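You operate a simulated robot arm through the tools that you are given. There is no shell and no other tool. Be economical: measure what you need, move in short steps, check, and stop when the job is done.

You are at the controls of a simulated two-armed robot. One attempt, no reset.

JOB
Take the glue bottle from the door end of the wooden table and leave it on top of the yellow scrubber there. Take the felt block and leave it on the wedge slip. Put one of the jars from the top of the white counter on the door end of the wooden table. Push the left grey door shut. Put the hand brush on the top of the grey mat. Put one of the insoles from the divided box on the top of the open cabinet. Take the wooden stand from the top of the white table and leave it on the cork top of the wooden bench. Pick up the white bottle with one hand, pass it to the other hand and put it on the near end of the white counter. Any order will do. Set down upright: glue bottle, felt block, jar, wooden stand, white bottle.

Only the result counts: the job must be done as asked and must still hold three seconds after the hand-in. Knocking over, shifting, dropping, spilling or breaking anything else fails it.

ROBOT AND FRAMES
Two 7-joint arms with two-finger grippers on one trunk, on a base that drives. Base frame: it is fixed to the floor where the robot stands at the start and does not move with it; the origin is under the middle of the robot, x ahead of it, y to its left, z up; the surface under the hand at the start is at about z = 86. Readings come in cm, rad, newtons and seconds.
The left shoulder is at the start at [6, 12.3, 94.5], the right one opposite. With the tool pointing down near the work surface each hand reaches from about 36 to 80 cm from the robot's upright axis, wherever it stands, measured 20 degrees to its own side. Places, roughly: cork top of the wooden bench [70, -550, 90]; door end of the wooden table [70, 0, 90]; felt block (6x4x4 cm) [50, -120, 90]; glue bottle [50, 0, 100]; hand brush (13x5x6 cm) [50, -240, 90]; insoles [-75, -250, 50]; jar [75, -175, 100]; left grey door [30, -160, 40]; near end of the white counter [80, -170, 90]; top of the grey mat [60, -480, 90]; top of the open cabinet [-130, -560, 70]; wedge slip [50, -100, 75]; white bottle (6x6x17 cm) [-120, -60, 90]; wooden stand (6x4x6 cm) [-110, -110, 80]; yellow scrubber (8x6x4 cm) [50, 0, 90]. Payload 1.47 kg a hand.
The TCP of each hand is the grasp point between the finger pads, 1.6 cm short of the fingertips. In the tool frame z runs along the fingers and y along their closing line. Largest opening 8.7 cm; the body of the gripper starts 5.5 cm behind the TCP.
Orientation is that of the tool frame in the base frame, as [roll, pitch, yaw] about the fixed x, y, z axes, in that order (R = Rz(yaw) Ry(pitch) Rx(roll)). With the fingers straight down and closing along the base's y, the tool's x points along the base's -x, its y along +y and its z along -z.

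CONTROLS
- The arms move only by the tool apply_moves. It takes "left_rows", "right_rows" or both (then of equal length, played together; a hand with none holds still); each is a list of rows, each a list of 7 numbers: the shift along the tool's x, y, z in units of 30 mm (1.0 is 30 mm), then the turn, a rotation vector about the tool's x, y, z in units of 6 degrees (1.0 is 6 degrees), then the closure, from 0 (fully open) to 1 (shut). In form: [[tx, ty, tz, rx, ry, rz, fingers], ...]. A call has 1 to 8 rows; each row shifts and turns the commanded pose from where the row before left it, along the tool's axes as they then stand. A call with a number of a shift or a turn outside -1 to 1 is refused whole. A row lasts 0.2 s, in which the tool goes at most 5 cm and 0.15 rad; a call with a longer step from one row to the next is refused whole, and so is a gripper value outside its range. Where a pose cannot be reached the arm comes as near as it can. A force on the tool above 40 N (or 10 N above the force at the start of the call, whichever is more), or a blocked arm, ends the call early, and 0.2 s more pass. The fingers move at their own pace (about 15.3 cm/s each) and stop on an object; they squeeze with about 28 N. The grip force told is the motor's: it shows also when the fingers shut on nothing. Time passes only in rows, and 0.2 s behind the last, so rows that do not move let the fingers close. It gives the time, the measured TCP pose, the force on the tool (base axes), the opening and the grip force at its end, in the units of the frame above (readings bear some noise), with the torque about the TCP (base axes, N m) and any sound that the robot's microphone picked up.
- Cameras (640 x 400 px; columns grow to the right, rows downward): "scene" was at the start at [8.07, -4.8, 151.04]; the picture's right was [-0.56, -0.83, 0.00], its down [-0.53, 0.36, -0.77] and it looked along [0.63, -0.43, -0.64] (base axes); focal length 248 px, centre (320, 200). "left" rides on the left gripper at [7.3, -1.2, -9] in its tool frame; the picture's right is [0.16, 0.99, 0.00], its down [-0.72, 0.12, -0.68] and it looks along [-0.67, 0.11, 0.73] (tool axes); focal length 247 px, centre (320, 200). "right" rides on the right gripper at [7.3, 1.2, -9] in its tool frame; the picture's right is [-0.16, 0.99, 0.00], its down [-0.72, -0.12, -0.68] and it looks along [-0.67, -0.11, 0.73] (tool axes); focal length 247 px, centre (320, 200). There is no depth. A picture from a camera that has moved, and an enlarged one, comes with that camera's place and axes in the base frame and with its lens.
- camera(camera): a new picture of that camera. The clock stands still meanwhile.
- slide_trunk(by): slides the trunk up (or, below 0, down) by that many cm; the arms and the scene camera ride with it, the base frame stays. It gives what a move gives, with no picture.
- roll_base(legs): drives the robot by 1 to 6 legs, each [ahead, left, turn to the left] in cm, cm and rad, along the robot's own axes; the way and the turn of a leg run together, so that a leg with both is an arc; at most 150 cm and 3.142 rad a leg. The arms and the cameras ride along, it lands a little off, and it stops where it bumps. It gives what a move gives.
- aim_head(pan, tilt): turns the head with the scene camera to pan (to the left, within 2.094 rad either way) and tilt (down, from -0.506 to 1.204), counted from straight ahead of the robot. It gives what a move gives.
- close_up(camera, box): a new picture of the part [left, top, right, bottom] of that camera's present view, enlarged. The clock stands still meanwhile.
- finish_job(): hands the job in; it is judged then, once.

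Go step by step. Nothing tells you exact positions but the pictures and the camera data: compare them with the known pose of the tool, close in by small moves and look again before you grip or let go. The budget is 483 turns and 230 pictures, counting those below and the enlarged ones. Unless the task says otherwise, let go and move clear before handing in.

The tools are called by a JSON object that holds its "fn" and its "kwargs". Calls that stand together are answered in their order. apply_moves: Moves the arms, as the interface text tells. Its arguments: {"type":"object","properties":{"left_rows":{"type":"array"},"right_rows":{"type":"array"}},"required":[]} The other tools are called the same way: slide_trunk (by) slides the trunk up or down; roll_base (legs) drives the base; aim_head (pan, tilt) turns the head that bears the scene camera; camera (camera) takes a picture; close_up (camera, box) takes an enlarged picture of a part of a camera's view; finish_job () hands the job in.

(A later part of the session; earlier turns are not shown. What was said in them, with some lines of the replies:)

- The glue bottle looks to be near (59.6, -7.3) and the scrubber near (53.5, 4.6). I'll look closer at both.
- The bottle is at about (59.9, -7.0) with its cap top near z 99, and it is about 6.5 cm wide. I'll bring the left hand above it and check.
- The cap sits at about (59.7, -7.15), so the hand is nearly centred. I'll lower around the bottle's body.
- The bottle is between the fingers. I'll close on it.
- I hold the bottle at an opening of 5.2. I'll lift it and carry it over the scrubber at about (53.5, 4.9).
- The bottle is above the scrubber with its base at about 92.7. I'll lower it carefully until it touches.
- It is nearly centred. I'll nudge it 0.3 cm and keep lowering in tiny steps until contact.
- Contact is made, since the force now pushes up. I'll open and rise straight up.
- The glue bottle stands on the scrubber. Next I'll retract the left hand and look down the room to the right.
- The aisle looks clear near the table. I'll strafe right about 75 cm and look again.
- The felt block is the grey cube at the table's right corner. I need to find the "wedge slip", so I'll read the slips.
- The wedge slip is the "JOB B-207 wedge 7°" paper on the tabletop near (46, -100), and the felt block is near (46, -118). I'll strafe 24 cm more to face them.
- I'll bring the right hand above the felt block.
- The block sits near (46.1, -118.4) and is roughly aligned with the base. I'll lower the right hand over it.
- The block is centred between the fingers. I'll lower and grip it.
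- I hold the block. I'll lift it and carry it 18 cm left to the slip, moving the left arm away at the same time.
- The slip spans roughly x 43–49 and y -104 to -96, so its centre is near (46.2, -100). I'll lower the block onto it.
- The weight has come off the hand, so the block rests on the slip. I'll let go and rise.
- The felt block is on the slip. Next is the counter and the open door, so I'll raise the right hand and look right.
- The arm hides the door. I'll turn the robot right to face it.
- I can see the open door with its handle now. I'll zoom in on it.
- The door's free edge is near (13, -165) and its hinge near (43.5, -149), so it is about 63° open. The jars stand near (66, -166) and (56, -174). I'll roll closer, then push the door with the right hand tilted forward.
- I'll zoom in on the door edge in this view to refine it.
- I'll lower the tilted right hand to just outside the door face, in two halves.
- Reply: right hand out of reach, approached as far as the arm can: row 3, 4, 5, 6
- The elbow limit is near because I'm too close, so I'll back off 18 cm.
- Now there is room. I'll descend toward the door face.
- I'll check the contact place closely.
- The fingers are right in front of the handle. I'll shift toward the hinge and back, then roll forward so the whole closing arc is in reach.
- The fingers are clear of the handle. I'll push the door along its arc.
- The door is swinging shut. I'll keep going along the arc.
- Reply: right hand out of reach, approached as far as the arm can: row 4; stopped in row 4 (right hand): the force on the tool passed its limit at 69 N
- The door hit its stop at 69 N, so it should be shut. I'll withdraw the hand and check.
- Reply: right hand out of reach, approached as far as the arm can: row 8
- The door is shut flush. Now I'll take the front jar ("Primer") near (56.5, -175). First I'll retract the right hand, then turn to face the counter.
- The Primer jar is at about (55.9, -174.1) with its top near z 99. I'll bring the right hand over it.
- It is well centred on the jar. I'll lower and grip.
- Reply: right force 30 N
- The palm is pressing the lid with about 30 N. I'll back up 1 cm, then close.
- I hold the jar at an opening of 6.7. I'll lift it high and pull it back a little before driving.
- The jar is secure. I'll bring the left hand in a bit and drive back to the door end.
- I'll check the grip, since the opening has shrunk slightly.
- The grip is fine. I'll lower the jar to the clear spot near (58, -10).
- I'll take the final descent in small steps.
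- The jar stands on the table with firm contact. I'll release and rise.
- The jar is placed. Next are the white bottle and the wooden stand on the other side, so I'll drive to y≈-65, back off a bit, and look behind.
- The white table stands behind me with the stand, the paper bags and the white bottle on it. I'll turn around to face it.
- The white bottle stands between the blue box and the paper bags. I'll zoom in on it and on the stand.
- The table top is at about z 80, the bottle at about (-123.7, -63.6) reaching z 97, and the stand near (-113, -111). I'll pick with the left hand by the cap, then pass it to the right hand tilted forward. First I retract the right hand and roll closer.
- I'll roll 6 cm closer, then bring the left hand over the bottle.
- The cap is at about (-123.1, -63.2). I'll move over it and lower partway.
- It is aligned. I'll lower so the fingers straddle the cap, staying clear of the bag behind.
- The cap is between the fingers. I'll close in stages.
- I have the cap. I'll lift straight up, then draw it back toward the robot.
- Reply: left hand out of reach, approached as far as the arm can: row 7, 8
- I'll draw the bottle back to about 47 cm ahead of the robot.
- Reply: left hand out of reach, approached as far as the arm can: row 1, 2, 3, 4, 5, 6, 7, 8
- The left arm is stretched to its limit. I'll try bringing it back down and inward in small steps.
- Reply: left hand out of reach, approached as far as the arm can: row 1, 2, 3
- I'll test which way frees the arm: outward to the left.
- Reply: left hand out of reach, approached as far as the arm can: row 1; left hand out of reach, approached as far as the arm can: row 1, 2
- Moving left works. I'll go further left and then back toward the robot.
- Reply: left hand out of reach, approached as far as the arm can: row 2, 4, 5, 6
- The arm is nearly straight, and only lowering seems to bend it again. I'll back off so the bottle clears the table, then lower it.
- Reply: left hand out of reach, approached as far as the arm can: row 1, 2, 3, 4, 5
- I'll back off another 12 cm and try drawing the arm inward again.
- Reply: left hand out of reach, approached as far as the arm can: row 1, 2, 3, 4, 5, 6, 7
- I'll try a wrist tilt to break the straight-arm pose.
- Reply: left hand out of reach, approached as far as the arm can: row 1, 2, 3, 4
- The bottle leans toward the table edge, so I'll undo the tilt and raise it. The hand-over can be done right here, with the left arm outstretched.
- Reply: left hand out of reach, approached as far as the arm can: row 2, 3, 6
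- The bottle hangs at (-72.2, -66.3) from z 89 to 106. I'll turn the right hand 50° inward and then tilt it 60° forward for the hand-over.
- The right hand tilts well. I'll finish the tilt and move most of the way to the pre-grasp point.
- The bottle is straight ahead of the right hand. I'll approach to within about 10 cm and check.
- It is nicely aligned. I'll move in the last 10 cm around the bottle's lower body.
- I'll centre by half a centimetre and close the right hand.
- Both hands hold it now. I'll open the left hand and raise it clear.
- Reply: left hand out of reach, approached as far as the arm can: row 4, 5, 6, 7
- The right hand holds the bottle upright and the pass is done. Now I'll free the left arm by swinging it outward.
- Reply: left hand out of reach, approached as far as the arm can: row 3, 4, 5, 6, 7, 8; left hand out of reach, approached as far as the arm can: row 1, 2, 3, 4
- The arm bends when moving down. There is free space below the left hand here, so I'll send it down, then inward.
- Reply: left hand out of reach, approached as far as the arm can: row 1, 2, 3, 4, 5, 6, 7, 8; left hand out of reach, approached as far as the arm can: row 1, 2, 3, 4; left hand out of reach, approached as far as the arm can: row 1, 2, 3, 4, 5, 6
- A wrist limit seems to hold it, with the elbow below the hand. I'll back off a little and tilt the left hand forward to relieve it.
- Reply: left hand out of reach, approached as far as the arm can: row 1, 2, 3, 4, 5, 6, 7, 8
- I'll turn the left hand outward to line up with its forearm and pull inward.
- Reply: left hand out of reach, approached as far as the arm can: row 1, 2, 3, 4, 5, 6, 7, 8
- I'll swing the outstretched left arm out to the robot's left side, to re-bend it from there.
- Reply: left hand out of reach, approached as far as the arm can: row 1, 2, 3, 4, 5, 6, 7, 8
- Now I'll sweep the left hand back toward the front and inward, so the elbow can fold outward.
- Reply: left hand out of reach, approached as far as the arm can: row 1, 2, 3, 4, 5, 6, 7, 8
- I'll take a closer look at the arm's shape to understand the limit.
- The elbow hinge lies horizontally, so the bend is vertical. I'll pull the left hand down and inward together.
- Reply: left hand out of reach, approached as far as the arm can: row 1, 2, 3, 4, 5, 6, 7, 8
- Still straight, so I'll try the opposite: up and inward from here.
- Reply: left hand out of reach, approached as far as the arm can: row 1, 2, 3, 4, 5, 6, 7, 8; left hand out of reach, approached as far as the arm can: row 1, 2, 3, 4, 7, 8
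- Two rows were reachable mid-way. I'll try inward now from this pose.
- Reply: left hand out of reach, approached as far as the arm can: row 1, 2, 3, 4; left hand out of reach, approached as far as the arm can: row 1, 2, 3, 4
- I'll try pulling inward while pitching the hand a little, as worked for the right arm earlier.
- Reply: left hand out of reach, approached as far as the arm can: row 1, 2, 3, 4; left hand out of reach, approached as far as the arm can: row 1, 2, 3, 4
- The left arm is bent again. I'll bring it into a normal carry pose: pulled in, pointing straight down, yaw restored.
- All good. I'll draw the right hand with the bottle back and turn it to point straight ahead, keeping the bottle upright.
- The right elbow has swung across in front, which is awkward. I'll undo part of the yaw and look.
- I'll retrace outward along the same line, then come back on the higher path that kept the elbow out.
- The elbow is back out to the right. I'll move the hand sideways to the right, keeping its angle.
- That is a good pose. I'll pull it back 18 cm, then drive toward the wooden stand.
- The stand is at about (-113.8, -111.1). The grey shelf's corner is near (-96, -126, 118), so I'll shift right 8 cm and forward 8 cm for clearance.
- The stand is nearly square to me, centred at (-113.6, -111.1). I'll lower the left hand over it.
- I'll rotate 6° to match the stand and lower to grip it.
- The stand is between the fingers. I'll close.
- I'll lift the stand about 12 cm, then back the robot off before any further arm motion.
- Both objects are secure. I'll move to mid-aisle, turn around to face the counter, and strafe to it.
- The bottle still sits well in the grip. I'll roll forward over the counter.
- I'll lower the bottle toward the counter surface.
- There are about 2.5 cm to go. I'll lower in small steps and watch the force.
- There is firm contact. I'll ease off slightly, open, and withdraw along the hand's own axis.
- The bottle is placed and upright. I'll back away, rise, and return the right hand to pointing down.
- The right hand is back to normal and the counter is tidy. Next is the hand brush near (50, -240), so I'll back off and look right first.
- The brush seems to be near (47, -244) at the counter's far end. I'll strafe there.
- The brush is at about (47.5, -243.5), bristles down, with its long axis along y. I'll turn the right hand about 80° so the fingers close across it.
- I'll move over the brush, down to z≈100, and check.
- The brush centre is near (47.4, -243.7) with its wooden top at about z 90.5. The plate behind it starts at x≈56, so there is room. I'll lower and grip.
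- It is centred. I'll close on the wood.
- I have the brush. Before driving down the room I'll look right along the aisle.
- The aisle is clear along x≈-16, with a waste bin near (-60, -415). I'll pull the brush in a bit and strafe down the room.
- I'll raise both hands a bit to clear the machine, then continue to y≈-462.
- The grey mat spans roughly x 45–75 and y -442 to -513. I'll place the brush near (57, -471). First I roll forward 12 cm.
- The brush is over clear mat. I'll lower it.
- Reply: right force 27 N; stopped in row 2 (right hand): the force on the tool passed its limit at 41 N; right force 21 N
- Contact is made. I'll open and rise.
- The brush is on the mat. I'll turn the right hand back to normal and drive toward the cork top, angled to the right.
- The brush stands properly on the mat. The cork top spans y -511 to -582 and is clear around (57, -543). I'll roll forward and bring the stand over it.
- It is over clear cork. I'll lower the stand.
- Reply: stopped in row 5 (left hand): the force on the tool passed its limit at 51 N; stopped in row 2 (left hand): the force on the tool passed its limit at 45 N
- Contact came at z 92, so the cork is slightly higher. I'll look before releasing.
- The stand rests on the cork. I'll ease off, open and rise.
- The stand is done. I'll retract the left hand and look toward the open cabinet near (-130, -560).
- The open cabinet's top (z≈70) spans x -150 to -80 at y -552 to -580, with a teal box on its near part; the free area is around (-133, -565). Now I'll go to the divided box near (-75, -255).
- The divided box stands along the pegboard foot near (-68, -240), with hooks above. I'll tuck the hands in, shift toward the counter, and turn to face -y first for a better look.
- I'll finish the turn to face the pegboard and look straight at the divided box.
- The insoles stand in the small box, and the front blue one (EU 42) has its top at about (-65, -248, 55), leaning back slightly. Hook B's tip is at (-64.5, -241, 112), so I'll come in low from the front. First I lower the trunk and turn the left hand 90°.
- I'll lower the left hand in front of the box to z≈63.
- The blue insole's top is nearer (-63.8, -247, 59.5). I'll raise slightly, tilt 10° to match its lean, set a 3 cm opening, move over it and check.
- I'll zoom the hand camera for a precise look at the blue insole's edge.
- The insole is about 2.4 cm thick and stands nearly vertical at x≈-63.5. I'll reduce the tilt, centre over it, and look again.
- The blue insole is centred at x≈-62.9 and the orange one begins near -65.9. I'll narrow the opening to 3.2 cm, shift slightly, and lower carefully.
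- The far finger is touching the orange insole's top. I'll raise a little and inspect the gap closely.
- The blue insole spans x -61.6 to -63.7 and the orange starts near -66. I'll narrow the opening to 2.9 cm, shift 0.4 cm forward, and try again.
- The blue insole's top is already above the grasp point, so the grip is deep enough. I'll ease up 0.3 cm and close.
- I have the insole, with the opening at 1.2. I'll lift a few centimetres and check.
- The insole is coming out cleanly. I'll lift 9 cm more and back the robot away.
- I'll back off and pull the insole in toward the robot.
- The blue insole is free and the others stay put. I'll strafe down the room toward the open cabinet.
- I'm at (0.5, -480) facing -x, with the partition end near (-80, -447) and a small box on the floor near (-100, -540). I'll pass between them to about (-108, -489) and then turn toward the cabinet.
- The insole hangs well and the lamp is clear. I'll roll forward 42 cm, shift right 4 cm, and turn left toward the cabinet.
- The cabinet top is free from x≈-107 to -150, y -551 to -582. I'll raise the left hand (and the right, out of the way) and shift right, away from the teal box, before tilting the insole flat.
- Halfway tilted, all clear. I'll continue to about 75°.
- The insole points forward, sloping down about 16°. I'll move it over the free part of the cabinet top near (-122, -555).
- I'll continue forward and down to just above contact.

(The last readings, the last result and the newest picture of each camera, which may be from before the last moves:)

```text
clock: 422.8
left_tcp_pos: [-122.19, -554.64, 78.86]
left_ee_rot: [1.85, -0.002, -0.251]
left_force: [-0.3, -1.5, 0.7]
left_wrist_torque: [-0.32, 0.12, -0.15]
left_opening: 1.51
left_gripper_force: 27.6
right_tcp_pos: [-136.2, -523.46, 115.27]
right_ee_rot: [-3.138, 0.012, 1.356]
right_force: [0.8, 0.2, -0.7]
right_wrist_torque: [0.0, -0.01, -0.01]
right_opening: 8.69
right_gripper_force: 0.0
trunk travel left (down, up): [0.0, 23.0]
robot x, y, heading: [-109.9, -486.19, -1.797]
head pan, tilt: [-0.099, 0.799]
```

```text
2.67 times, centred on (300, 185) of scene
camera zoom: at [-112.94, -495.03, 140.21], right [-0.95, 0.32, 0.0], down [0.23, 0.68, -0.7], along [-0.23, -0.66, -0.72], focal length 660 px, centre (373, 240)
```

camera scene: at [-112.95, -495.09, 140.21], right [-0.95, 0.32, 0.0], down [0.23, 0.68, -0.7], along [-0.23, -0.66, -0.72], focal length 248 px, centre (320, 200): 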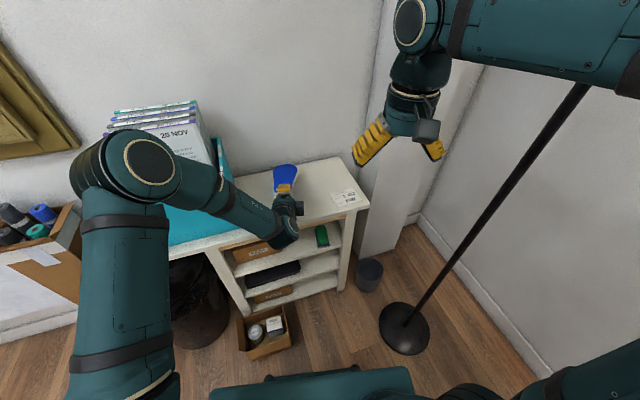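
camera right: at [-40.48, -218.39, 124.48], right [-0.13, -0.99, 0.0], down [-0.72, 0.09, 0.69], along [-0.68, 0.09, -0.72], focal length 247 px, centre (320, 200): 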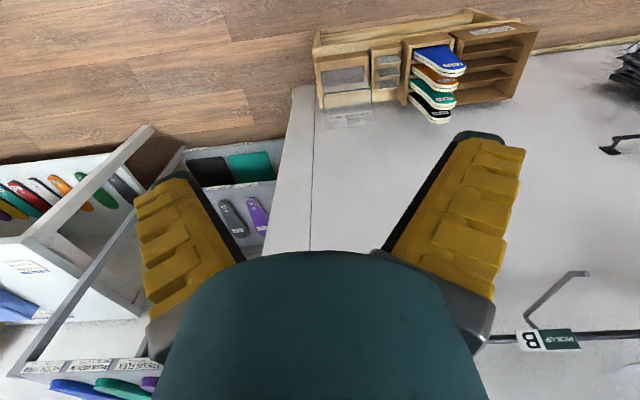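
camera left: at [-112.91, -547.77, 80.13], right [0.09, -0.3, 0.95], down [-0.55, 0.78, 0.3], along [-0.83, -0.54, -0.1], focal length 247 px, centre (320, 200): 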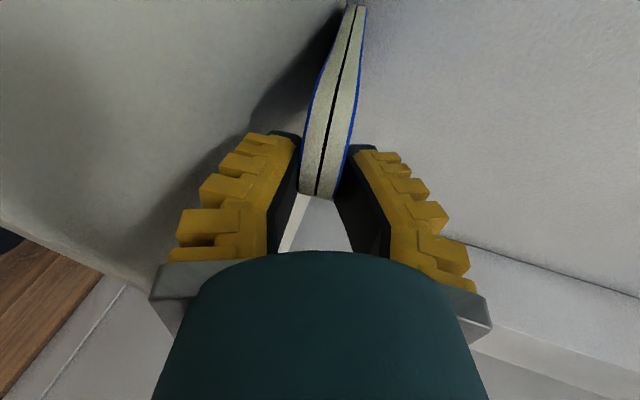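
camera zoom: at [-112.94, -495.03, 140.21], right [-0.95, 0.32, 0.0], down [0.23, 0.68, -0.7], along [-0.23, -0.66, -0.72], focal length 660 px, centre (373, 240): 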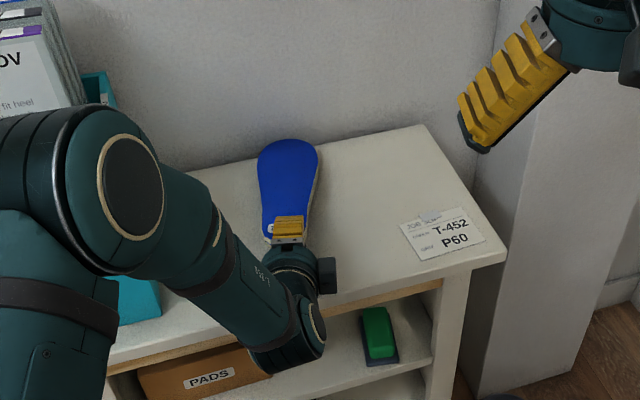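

The tip reaches the back corner. I'll pull back 3 cm and lower a bit more.

{"fn": "apply_moves", "kwargs": {"left_rows": [[0, 0.1, -0.5, 0, 0, 0, 1], [0, -0.3, -0.45, 0, 0, 0, 1], [0, -0.4, 0.1, -0.5, 0, 0, 1], [0, -0.3, 0.1, -0.5, 0, 0, 1]]}}

{"fn": "camera", "kwargs": {"camera": "left"}}

{"fn": "close_up", "kwargs": {"camera": "scene", "box": [210, 110, 390, 260]}}

```text
clock: 423.8
left_tcp_pos: [-121.51, -551.63, 77.35]
left_ee_rot: [1.736, 0.002, -0.253]
left_force: [2.0, 16.2, 24.3]
left_wrist_torque: [0.35, -0.11, -0.24]
left_opening: 1.01
left_gripper_force: 28.2
right_tcp_pos: [-136.07, -523.23, 115.52]
right_ee_rot: [-3.137, 0.014, 1.356]
right_force: [0.4, 0.4, -0.1]
right_wrist_torque: [0.02, 0.0, -0.02]
right_opening: 8.71
right_gripper_force: 0.0
trunk travel left (down, up): [0.0, 23.0]
robot x, y, heading: [-110.15, -486.09, -1.8]
head pan, tilt: [-0.099, 0.799]
```

```text
46 pictures are left
camera left: at [-112.27, -544.83, 77.63], right [0.11, -0.2, 0.97], down [-0.54, 0.81, 0.23], along [-0.84, -0.55, -0.01], focal length 247 px, centre (320, 200)
```

left: 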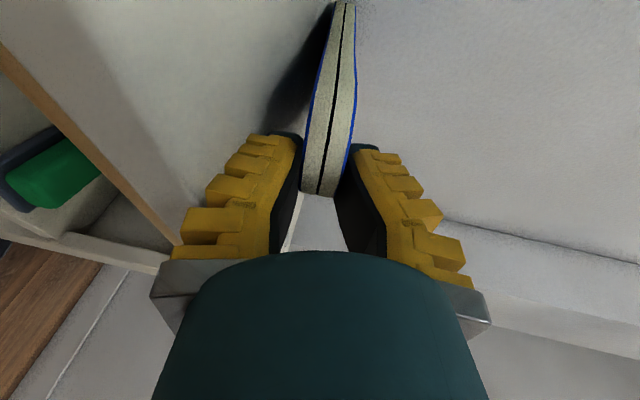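

```text
2.67 times, centred on (300, 185) of scene
camera zoom: at [-112.89, -494.66, 140.27], right [-0.95, 0.32, 0.0], down [0.23, 0.68, -0.7], along [-0.23, -0.66, -0.72], focal length 660 px, centre (373, 240)
```

zoom: 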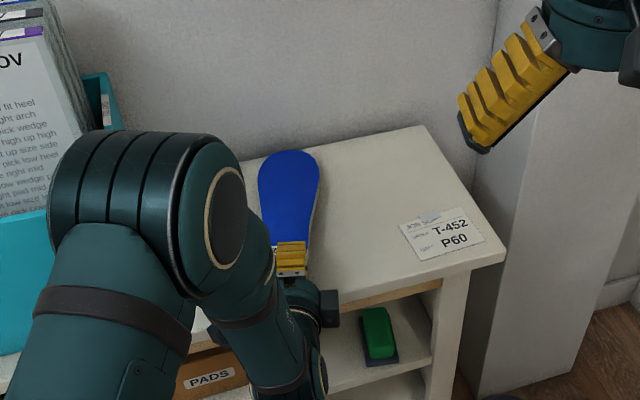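

The tip is against the wall, and there is still about 5 cm of top on my side. I'll raise slightly and pull back 3 cm more.

{"fn": "apply_moves", "kwargs": {"left_rows": [[0, 0.3, -0.3, 0, 0, 0, 1], [0, 0, -0.5, 0, 0, 0, 1], [0, 0, -0.4, 0, 0, 0, 1]]}}

{"fn": "close_up", "kwargs": {"camera": "scene", "box": [210, 110, 390, 260]}}

{"fn": "camera", "kwargs": {"camera": "left"}}

```text
clock: 424.6
left_tcp_pos: [-120.47, -548.74, 78.48]
left_ee_rot: [1.748, 0.0, -0.251]
left_force: [0.1, 0.4, 0.1]
left_wrist_torque: [-0.04, 0.02, 0.04]
left_opening: 1.04
left_gripper_force: 28.0
right_tcp_pos: [-136.18, -523.29, 115.39]
right_ee_rot: [-3.139, 0.013, 1.357]
right_force: [0.8, -0.7, 0.2]
right_wrist_torque: [0.01, -0.01, 0.02]
right_opening: 8.69
right_gripper_force: 0.1
trunk travel left (down, up): [0.0, 23.0]
robot x, y, heading: [-110.31, -486.33, -1.799]
head pan, tilt: [-0.099, 0.799]
```

```text
2.67 times, centred on (300, 185) of scene
camera zoom: at [-112.93, -495.0, 140.21], right [-0.95, 0.32, 0.0], down [0.23, 0.68, -0.7], along [-0.23, -0.66, -0.72], focal length 660 px, centre (373, 240)
```

zoom: 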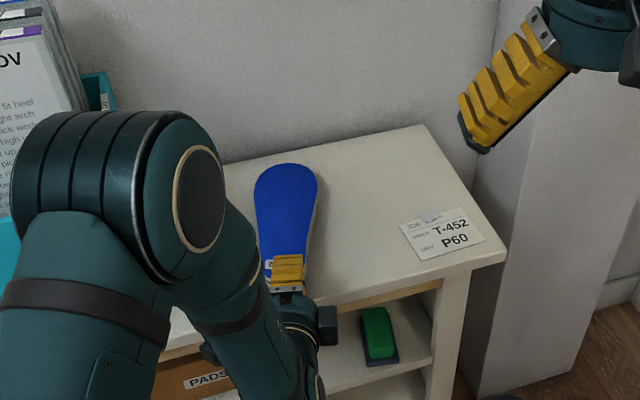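

```text
43 pictures are left
camera left: at [-111.19, -541.72, 78.78], right [0.11, -0.21, 0.97], down [-0.54, 0.81, 0.23], along [-0.83, -0.55, -0.02], focal length 247 px, centre (320, 200)
```

left: 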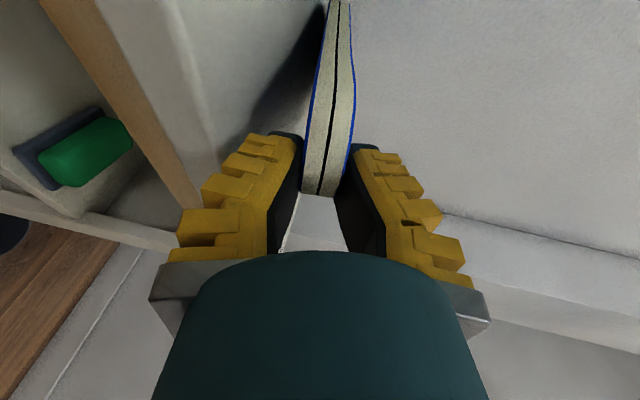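

The insole is about 30 cm long and the top is 32 cm deep, so I'll lay it slightly diagonally: raise, yaw 15° toward the free side, then move in.

{"fn": "apply_moves", "kwargs": {"left_rows": [[0, 0.5, -0.1, 0, 0, 0, 1], [0, 0.5, -0.1, 0, 0, 0, 1], [0, 0, 0, 0, -0.82, 0.14, 1], [0, 0, 0, 0, -0.82, 0.14, 1], [0, 0, 0, 0, -0.82, 0.14, 1], [0, -0.26, 0.75, 0, 0, 0, 1], [0, -0.26, 0.75, 0, 0, 0, 1], [0, -0.26, 0.75, 0, 0, 0, 1]]}}

{"fn": "close_up", "kwargs": {"camera": "scene", "box": [210, 110, 390, 260]}}

{"fn": "camera", "kwargs": {"camera": "left"}}

```text
clock: 426.4
left_tcp_pos: [-122.41, -553.98, 77.48]
left_ee_rot: [1.755, 0.002, -0.323]
left_force: [8.6, 20.2, 30.4]
left_wrist_torque: [0.22, -0.39, 0.1]
left_opening: 1.08
left_gripper_force: 27.9
left hand out of reach, approached as far as the arm can: row 3, 4, 5
right_tcp_pos: [-135.96, -522.95, 115.54]
right_ee_rot: [-3.139, 0.016, 1.356]
right_force: [-0.1, 0.1, 1.2]
right_wrist_torque: [-0.02, 0.02, 0.03]
right_opening: 8.68
right_gripper_force: 0.0
trunk travel left (down, up): [0.0, 23.0]
robot x, y, heading: [-110.17, -486.18, -1.797]
head pan, tilt: [-0.099, 0.799]
```

```text
2.67 times, centred on (300, 185) of scene
camera zoom: at [-112.8, -494.54, 140.29], right [-0.95, 0.32, 0.0], down [0.23, 0.68, -0.7], along [-0.23, -0.66, -0.71], focal length 660 px, centre (373, 240)
```

zoom: 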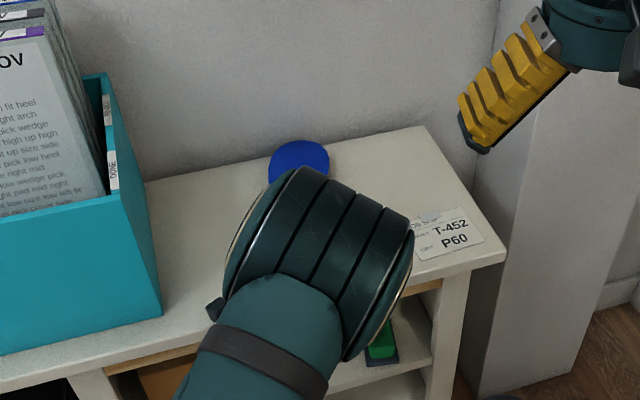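

```text
41 pictures are left
camera left: at [-112.58, -547.78, 77.78], right [0.1, -0.22, 0.97], down [-0.48, 0.84, 0.24], along [-0.87, -0.49, -0.03], focal length 247 px, centre (320, 200)
```

left: 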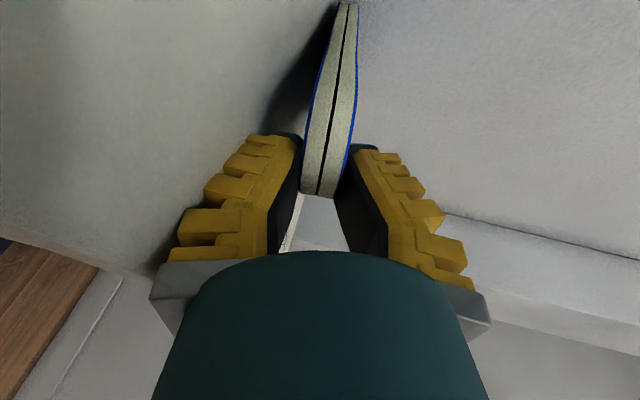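

The arm can't yaw further, and the tip is on the wall again. I'll pull back 2.7 cm so the whole length fits on the top, flatten the tilt, and lower.

{"fn": "apply_moves", "kwargs": {"left_rows": [[0, 0.25, -0.5, 0, 0, 0, 1], [0, 0, -0.45, 0, 0, 0, 1], [0, -0.1, 0, -0.9, 0, 0, 1], [0, 0, 0, 0, 0, 0, 1]]}}

{"fn": "apply_moves", "kwargs": {"left_rows": [[0, -0.25, 0.03, 0, 0, 0, 1], [0, -0.25, 0.03, 0, 0, 0, 1]]}}

{"fn": "camera", "kwargs": {"camera": "left"}}

{"fn": "close_up", "kwargs": {"camera": "scene", "box": [210, 110, 390, 260]}}

```text
clock: 427.4
left_tcp_pos: [-121.5, -551.55, 77.8]
left_ee_rot: [1.672, 0.003, -0.322]
left_force: [-0.3, 0.1, -1.0]
left_wrist_torque: [0.06, -0.05, 0.01]
left_opening: 1.02
left_gripper_force: 28.2
right_tcp_pos: [-136.32, -523.35, 115.34]
right_ee_rot: [-3.137, 0.012, 1.356]
right_force: [-0.6, -0.3, 0.3]
right_wrist_torque: [-0.01, -0.01, -0.02]
right_opening: 8.69
right_gripper_force: 0.0
trunk travel left (down, up): [0.0, 23.0]
robot x, y, heading: [-109.97, -486.27, -1.802]
head pan, tilt: [-0.099, 0.799]
```

```text
clock: 428.0
left_tcp_pos: [-121.54, -551.59, 77.43]
left_ee_rot: [1.648, 0.003, -0.32]
left_force: [5.1, 15.9, 21.0]
left_wrist_torque: [1.27, -0.49, 0.02]
left_opening: 0.83
left_gripper_force: 27.7
right_tcp_pos: [-136.02, -523.1, 115.35]
right_ee_rot: [-3.139, 0.015, 1.354]
right_force: [0.7, 0.6, 0.5]
right_wrist_torque: [0.02, 0.0, -0.01]
right_opening: 8.69
right_gripper_force: 0.2
trunk travel left (down, up): [0.0, 23.0]
robot x, y, heading: [-110.2, -486.2, -1.803]
head pan, tilt: [-0.099, 0.799]
stopped in row 2 (left hand): the force on the tool passed its limit at 45 N (the readings are from after the stop); the commanded pose is now the measured one
```

```text
40 pictures are left
camera left: at [-111.82, -545.38, 76.9], right [0.13, -0.12, 0.98], down [-0.48, 0.86, 0.17], along [-0.87, -0.49, 0.05], focal length 247 px, centre (320, 200)
```

left: 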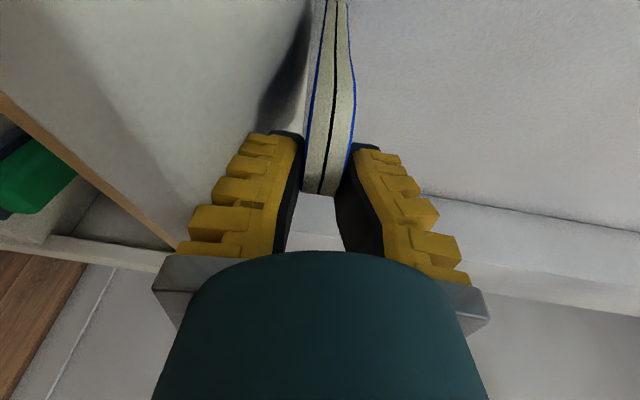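

```text
2.67 times, centred on (300, 185) of scene
camera zoom: at [-112.85, -494.67, 140.25], right [-0.95, 0.32, 0.0], down [0.23, 0.68, -0.7], along [-0.23, -0.66, -0.72], focal length 660 px, centre (373, 240)
```

zoom: 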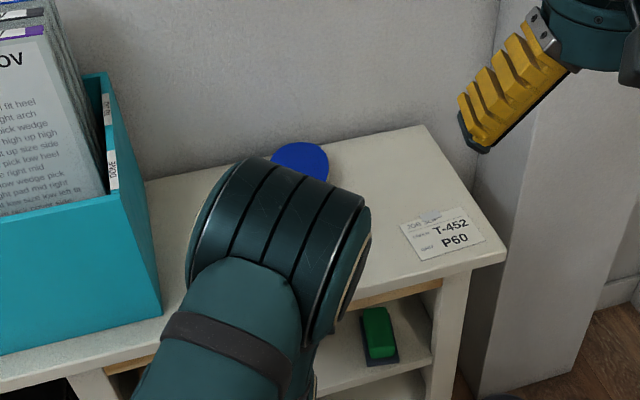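

The gripper body is touching the cabinet's front edge, so the top is at about z 73. I'll raise, restore the tilt to about 75°, nudge forward, and then open only slightly to set the insole down gently.

{"fn": "apply_moves", "kwargs": {"left_rows": [[0, 0.7, 0, 0, 0, 0, 1], [0, 0, 0, 0.9, 0, 0, 1], [0, 0, 0, 0.9, 0, 0, 1], [0, 0, 0.5, 0, 0, 0, 1]]}}

{"fn": "apply_moves", "kwargs": {"left_rows": [[0, -0.3, 0.05, 0, 0, 0, 1], [0, 0, 0, 0, 0, 0, 1]]}}

{"fn": "camera", "kwargs": {"camera": "left"}}

```text
clock: 429.0
left_tcp_pos: [-121.63, -552.01, 79.29]
left_ee_rot: [1.797, 0.002, -0.319]
left_force: [0.1, -0.2, 0.5]
left_wrist_torque: [-0.19, -0.04, 0.26]
left_opening: 1.12
left_gripper_force: 28.1
left hand out of reach, approached as far as the arm can: row 4
right_tcp_pos: [-136.26, -523.37, 115.35]
right_ee_rot: [-3.137, 0.013, 1.358]
right_force: [-0.6, 0.9, -0.5]
right_wrist_torque: [0.05, -0.04, 0.01]
right_opening: 8.68
right_gripper_force: 0.0
trunk travel left (down, up): [0.0, 23.0]
robot x, y, heading: [-110.12, -486.16, -1.801]
head pan, tilt: [-0.099, 0.799]
```

```text
clock: 429.6
left_tcp_pos: [-121.65, -551.92, 79.26]
left_ee_rot: [1.794, 0.003, -0.32]
left_force: [0.7, 0.7, 0.2]
left_wrist_torque: [-0.09, 0.02, 0.08]
left_opening: 1.13
left_gripper_force: 27.9
left hand out of reach, approached as far as the arm can: row 1
right_tcp_pos: [-136.15, -523.4, 115.3]
right_ee_rot: [-3.137, 0.011, 1.357]
right_force: [0.5, 0.2, 0.4]
right_wrist_torque: [0.0, 0.0, 0.0]
right_opening: 8.69
right_gripper_force: 0.0
trunk travel left (down, up): [0.0, 23.0]
robot x, y, heading: [-110.2, -486.61, -1.802]
head pan, tilt: [-0.099, 0.799]
```

```text
38 pictures are left
camera left: at [-111.92, -545.69, 80.0], right [0.08, -0.26, 0.96], down [-0.49, 0.83, 0.27], along [-0.87, -0.49, -0.06], focal length 247 px, centre (320, 200)
```

left: 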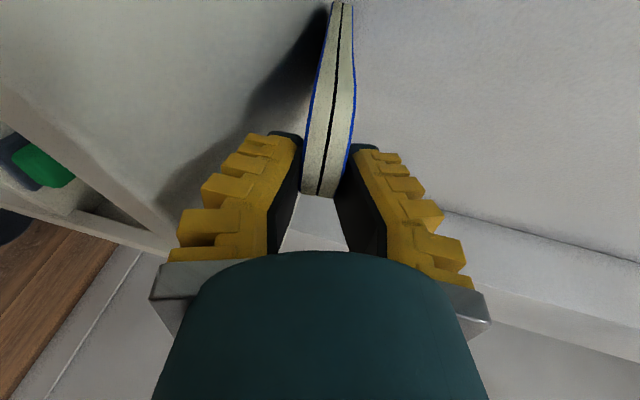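

The insole's near end is a few centimetres inside the front edge. I'll open slightly and back the base away so the fingers slide out.

{"fn": "apply_moves", "kwargs": {"left_rows": [[0, 0, 0, 0, 0, 0, 0.9], [0, 0, 0, 0, 0, 0, 0.8], [0, 0, 0, 0, 0, 0, 0.7], [0, 0, 0, 0, 0, 0, 0.65]]}}

{"fn": "camera", "kwargs": {"camera": "left"}}

```text
clock: 430.6
left_tcp_pos: [-121.64, -551.9, 79.24]
left_ee_rot: [1.794, 0.004, -0.32]
left_force: [0.4, 1.4, -0.6]
left_wrist_torque: [0.04, -0.02, -0.03]
left_opening: 3.68
left_gripper_force: 4.7
right_tcp_pos: [-136.17, -523.38, 115.3]
right_ee_rot: [-3.139, 0.013, 1.356]
right_force: [-0.2, -0.2, 0.5]
right_wrist_torque: [-0.03, -0.02, -0.05]
right_opening: 8.71
right_gripper_force: 0.1
trunk travel left (down, up): [0.0, 23.0]
robot x, y, heading: [-110.01, -486.18, -1.799]
head pan, tilt: [-0.099, 0.799]
```

```text
37 pictures are left
camera left: at [-111.93, -545.7, 80.0], right [0.08, -0.26, 0.96], down [-0.49, 0.83, 0.27], along [-0.87, -0.49, -0.06], focal length 247 px, centre (320, 200)
```

left: 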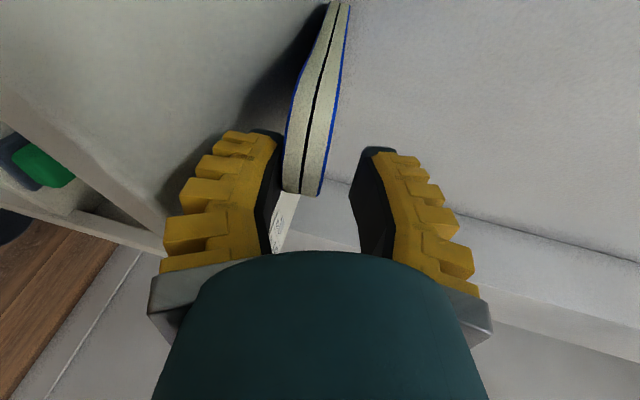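

It rests on the lower finger. I'll open a bit more to lower it, then back away.

{"fn": "apply_moves", "kwargs": {"left_rows": [[0, 0, 0, 0, 0, 0, 0.55], [0, 0, 0, 0, 0, 0, 0.45], [0, 0, 0, 0, 0, 0, 0.4]]}}

{"fn": "roll_base", "kwargs": {"legs": [[-14, 0, 0]]}}

{"fn": "camera", "kwargs": {"camera": "left"}}

{"fn": "close_up", "kwargs": {"camera": "scene", "box": [210, 80, 390, 240]}}

```text
clock: 431.4
left_tcp_pos: [-121.49, -551.89, 79.41]
left_ee_rot: [1.795, 0.004, -0.32]
left_force: [-0.5, -0.5, 2.8]
left_wrist_torque: [0.01, -0.06, 0.0]
left_opening: 5.56
left_gripper_force: 2.6
right_tcp_pos: [-136.1, -523.3, 115.4]
right_ee_rot: [-3.138, 0.012, 1.356]
right_force: [-0.1, -0.1, -0.1]
right_wrist_torque: [0.02, -0.04, 0.03]
right_opening: 8.7
right_gripper_force: 0.2
trunk travel left (down, up): [0.0, 23.0]
robot x, y, heading: [-110.21, -486.44, -1.799]
head pan, tilt: [-0.099, 0.799]
```

```text
clock: 432.7
left_tcp_pos: [-119.46, -541.13, 79.24]
left_ee_rot: [1.796, 0.002, -0.324]
left_force: [0.2, -0.4, 0.1]
left_wrist_torque: [-0.03, -0.04, 0.01]
left_opening: 5.73
left_gripper_force: 3.9
right_tcp_pos: [-133.83, -512.57, 115.49]
right_ee_rot: [-3.139, 0.015, 1.353]
right_force: [-0.6, -0.8, 0.1]
right_wrist_torque: [0.03, 0.0, 0.02]
right_opening: 8.69
right_gripper_force: 0.0
trunk travel left (down, up): [0.0, 23.0]
robot x, y, heading: [-107.89, -475.57, -1.804]
head pan, tilt: [-0.099, 0.799]
stopped in leg 1: the robot was blocked; the commanded pose is now the measured one
```

```text
36 pictures are left
camera left: at [-109.81, -534.95, 79.94], right [0.08, -0.26, 0.96], down [-0.48, 0.83, 0.27], along [-0.87, -0.49, -0.06], focal length 247 px, centre (320, 200)
```

left: 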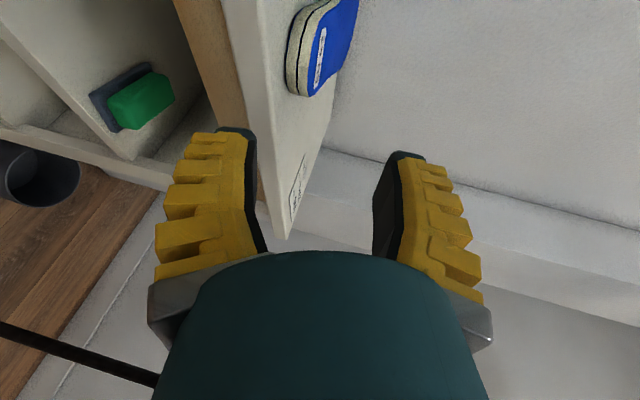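

```text
2.50 times, centred on (300, 160) of scene
camera zoom: at [-110.57, -484.4, 140.19], right [-0.95, 0.33, 0.0], down [0.23, 0.68, -0.7], along [-0.23, -0.66, -0.72], focal length 619 px, centre (370, 300)
```

zoom: 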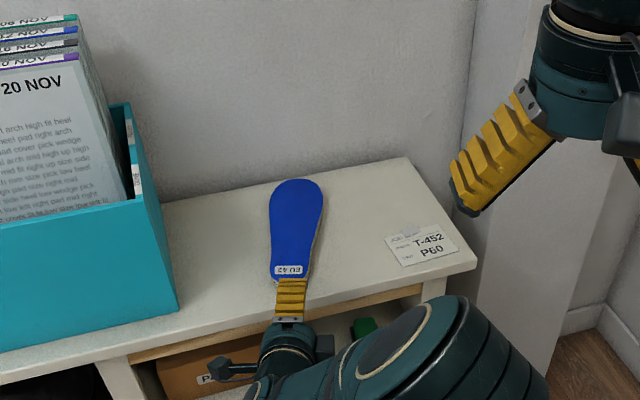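

The insole lies flat on the cabinet top, and the base only touched the fixed partition behind. I'll ease forward off it, raise the hand clear, and take a last look.

{"fn": "roll_base", "kwargs": {"legs": [[2, 0, 0]]}}

{"fn": "apply_moves", "kwargs": {"left_rows": [[0, 0.8, -0.5, 0, 0, 0, 0.4], [0, 0.8, -0.5, 0, 0, 0, 0.4], [0, 0.8, -0.5, 0, 0, 0, 0.4], [0, 0.8, -0.5, 0, 0, 0, 0.4]]}}

{"fn": "camera", "kwargs": {"camera": "scene"}}

```text
clock: 433.5
left_tcp_pos: [-119.91, -542.93, 79.15]
left_ee_rot: [1.794, 0.003, -0.325]
left_force: [0.7, -0.1, 0.4]
left_wrist_torque: [-0.02, 0.01, 0.04]
left_opening: 5.75
left_gripper_force: 3.8
right_tcp_pos: [-134.4, -514.44, 115.49]
right_ee_rot: [-3.139, 0.015, 1.355]
right_force: [-0.4, -0.2, 0.4]
right_wrist_torque: [0.01, -0.02, -0.03]
right_opening: 8.7
right_gripper_force: 0.0
trunk travel left (down, up): [0.0, 23.0]
robot x, y, heading: [-107.88, -477.69, -1.804]
head pan, tilt: [-0.099, 0.799]
```

```text
clock: 434.5
left_tcp_pos: [-119.93, -542.94, 79.29]
left_ee_rot: [1.794, 0.005, -0.325]
left_force: [0.1, 0.3, 0.2]
left_wrist_torque: [-0.01, 0.01, 0.0]
left_opening: 5.71
left_gripper_force: 3.8
left hand out of reach, approached as far as the arm can: row 1, 2, 3, 4
right_tcp_pos: [-134.29, -514.33, 115.49]
right_ee_rot: [-3.138, 0.016, 1.355]
right_force: [0.0, 0.4, -0.2]
right_wrist_torque: [0.02, 0.0, 0.01]
right_opening: 8.67
right_gripper_force: 0.0
trunk travel left (down, up): [0.0, 23.0]
robot x, y, heading: [-108.04, -477.71, -1.805]
head pan, tilt: [-0.099, 0.799]
```

```text
34 pictures are left
camera scene: at [-110.97, -486.14, 140.21], right [-0.95, 0.33, 0.0], down [0.23, 0.68, -0.7], along [-0.23, -0.66, -0.72], focal length 248 px, centre (320, 200)
```

scene: 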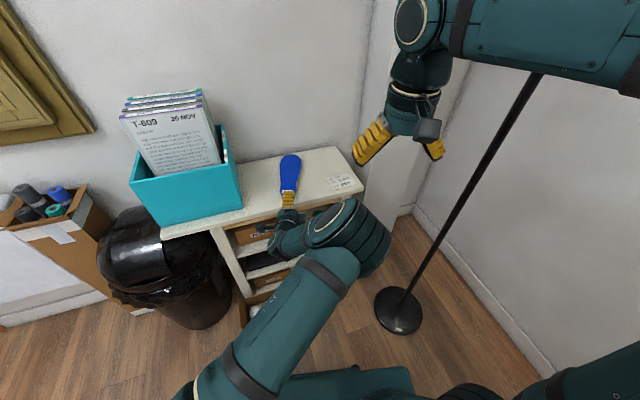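

The hand is clear of the insole. I'll raise the trunk to lift both hands further, then check once more.

{"fn": "slide_trunk", "kwargs": {"by": 12}}

{"fn": "close_up", "kwargs": {"camera": "scene", "box": [220, 130, 380, 260]}}

```text
clock: 436.0
left_tcp_pos: [-119.86, -542.97, 91.31]
left_ee_rot: [1.797, 0.005, -0.323]
left_force: [-0.3, -1.1, 0.0]
left_wrist_torque: [0.02, 0.0, 0.01]
left_opening: 5.75
left_gripper_force: 3.5
right_tcp_pos: [-134.26, -514.41, 127.44]
right_ee_rot: [-3.137, 0.017, 1.354]
right_force: [-0.1, -0.8, 0.1]
right_wrist_torque: [-0.03, 0.01, 0.02]
right_opening: 8.72
right_gripper_force: 0.0
trunk travel left (down, up): [-12.0, 11.0]
robot x, y, heading: [-107.98, -477.73, -1.805]
head pan, tilt: [-0.099, 0.799]
```

```text
3.08 times, centred on (300, 195) of scene
camera zoom: at [-110.98, -486.16, 152.2], right [-0.95, 0.33, 0.0], down [0.23, 0.68, -0.7], along [-0.23, -0.66, -0.72], focal length 762 px, centre (382, 215)
```

zoom: 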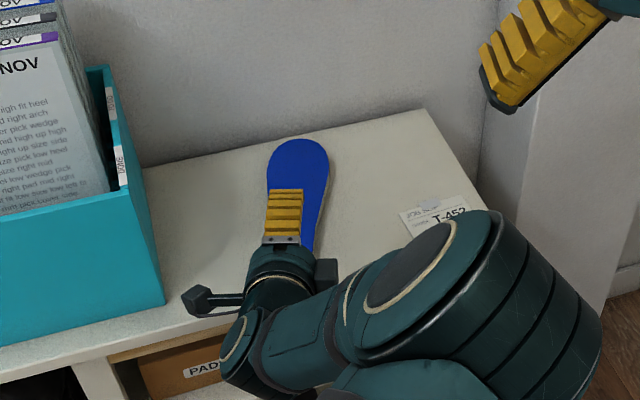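

Everything is placed and both hands are clear, so I'm handing in.

{"fn": "finish_job", "kwargs": {}}

```text
The job is handed in.
```

I've handed the job in with all eight parts done. I checked each one by camera when I finished it and did not go back to re-check the earlier ones.

- **Glue bottle:** upright on the yellow scrubber.
- **Felt block:** on the slip on the tabletop that reads "wedge 7°", which I took to be the wedge slip.
- **Jar:** the Primer jar is upright on the door end of the wooden table.
- **Left grey door:** pushed shut and flush.
- **White bottle:** picked up with the left hand, passed to the right hand, and set upright on the near end of the white counter.
- **Hand brush:** on the grey mat.
- **Wooden stand:** upright on the cork top.
- **Insole:** the blue EU 42 one lies flat on the open cabinet.

Three contacts could matter to the judging:

- **Orange insole:** my finger pressed on its top while I took the blue one. It stayed in its slot.
- **Cabinet:** the gripper pressed on its front edge, and the insole's tip touched the wall behind, while I laid the insole down.
- **Base:** the robot backed into what I took to be the end of the fixed partition at the finish. I did not look behind to confirm, but I saw nothing move.
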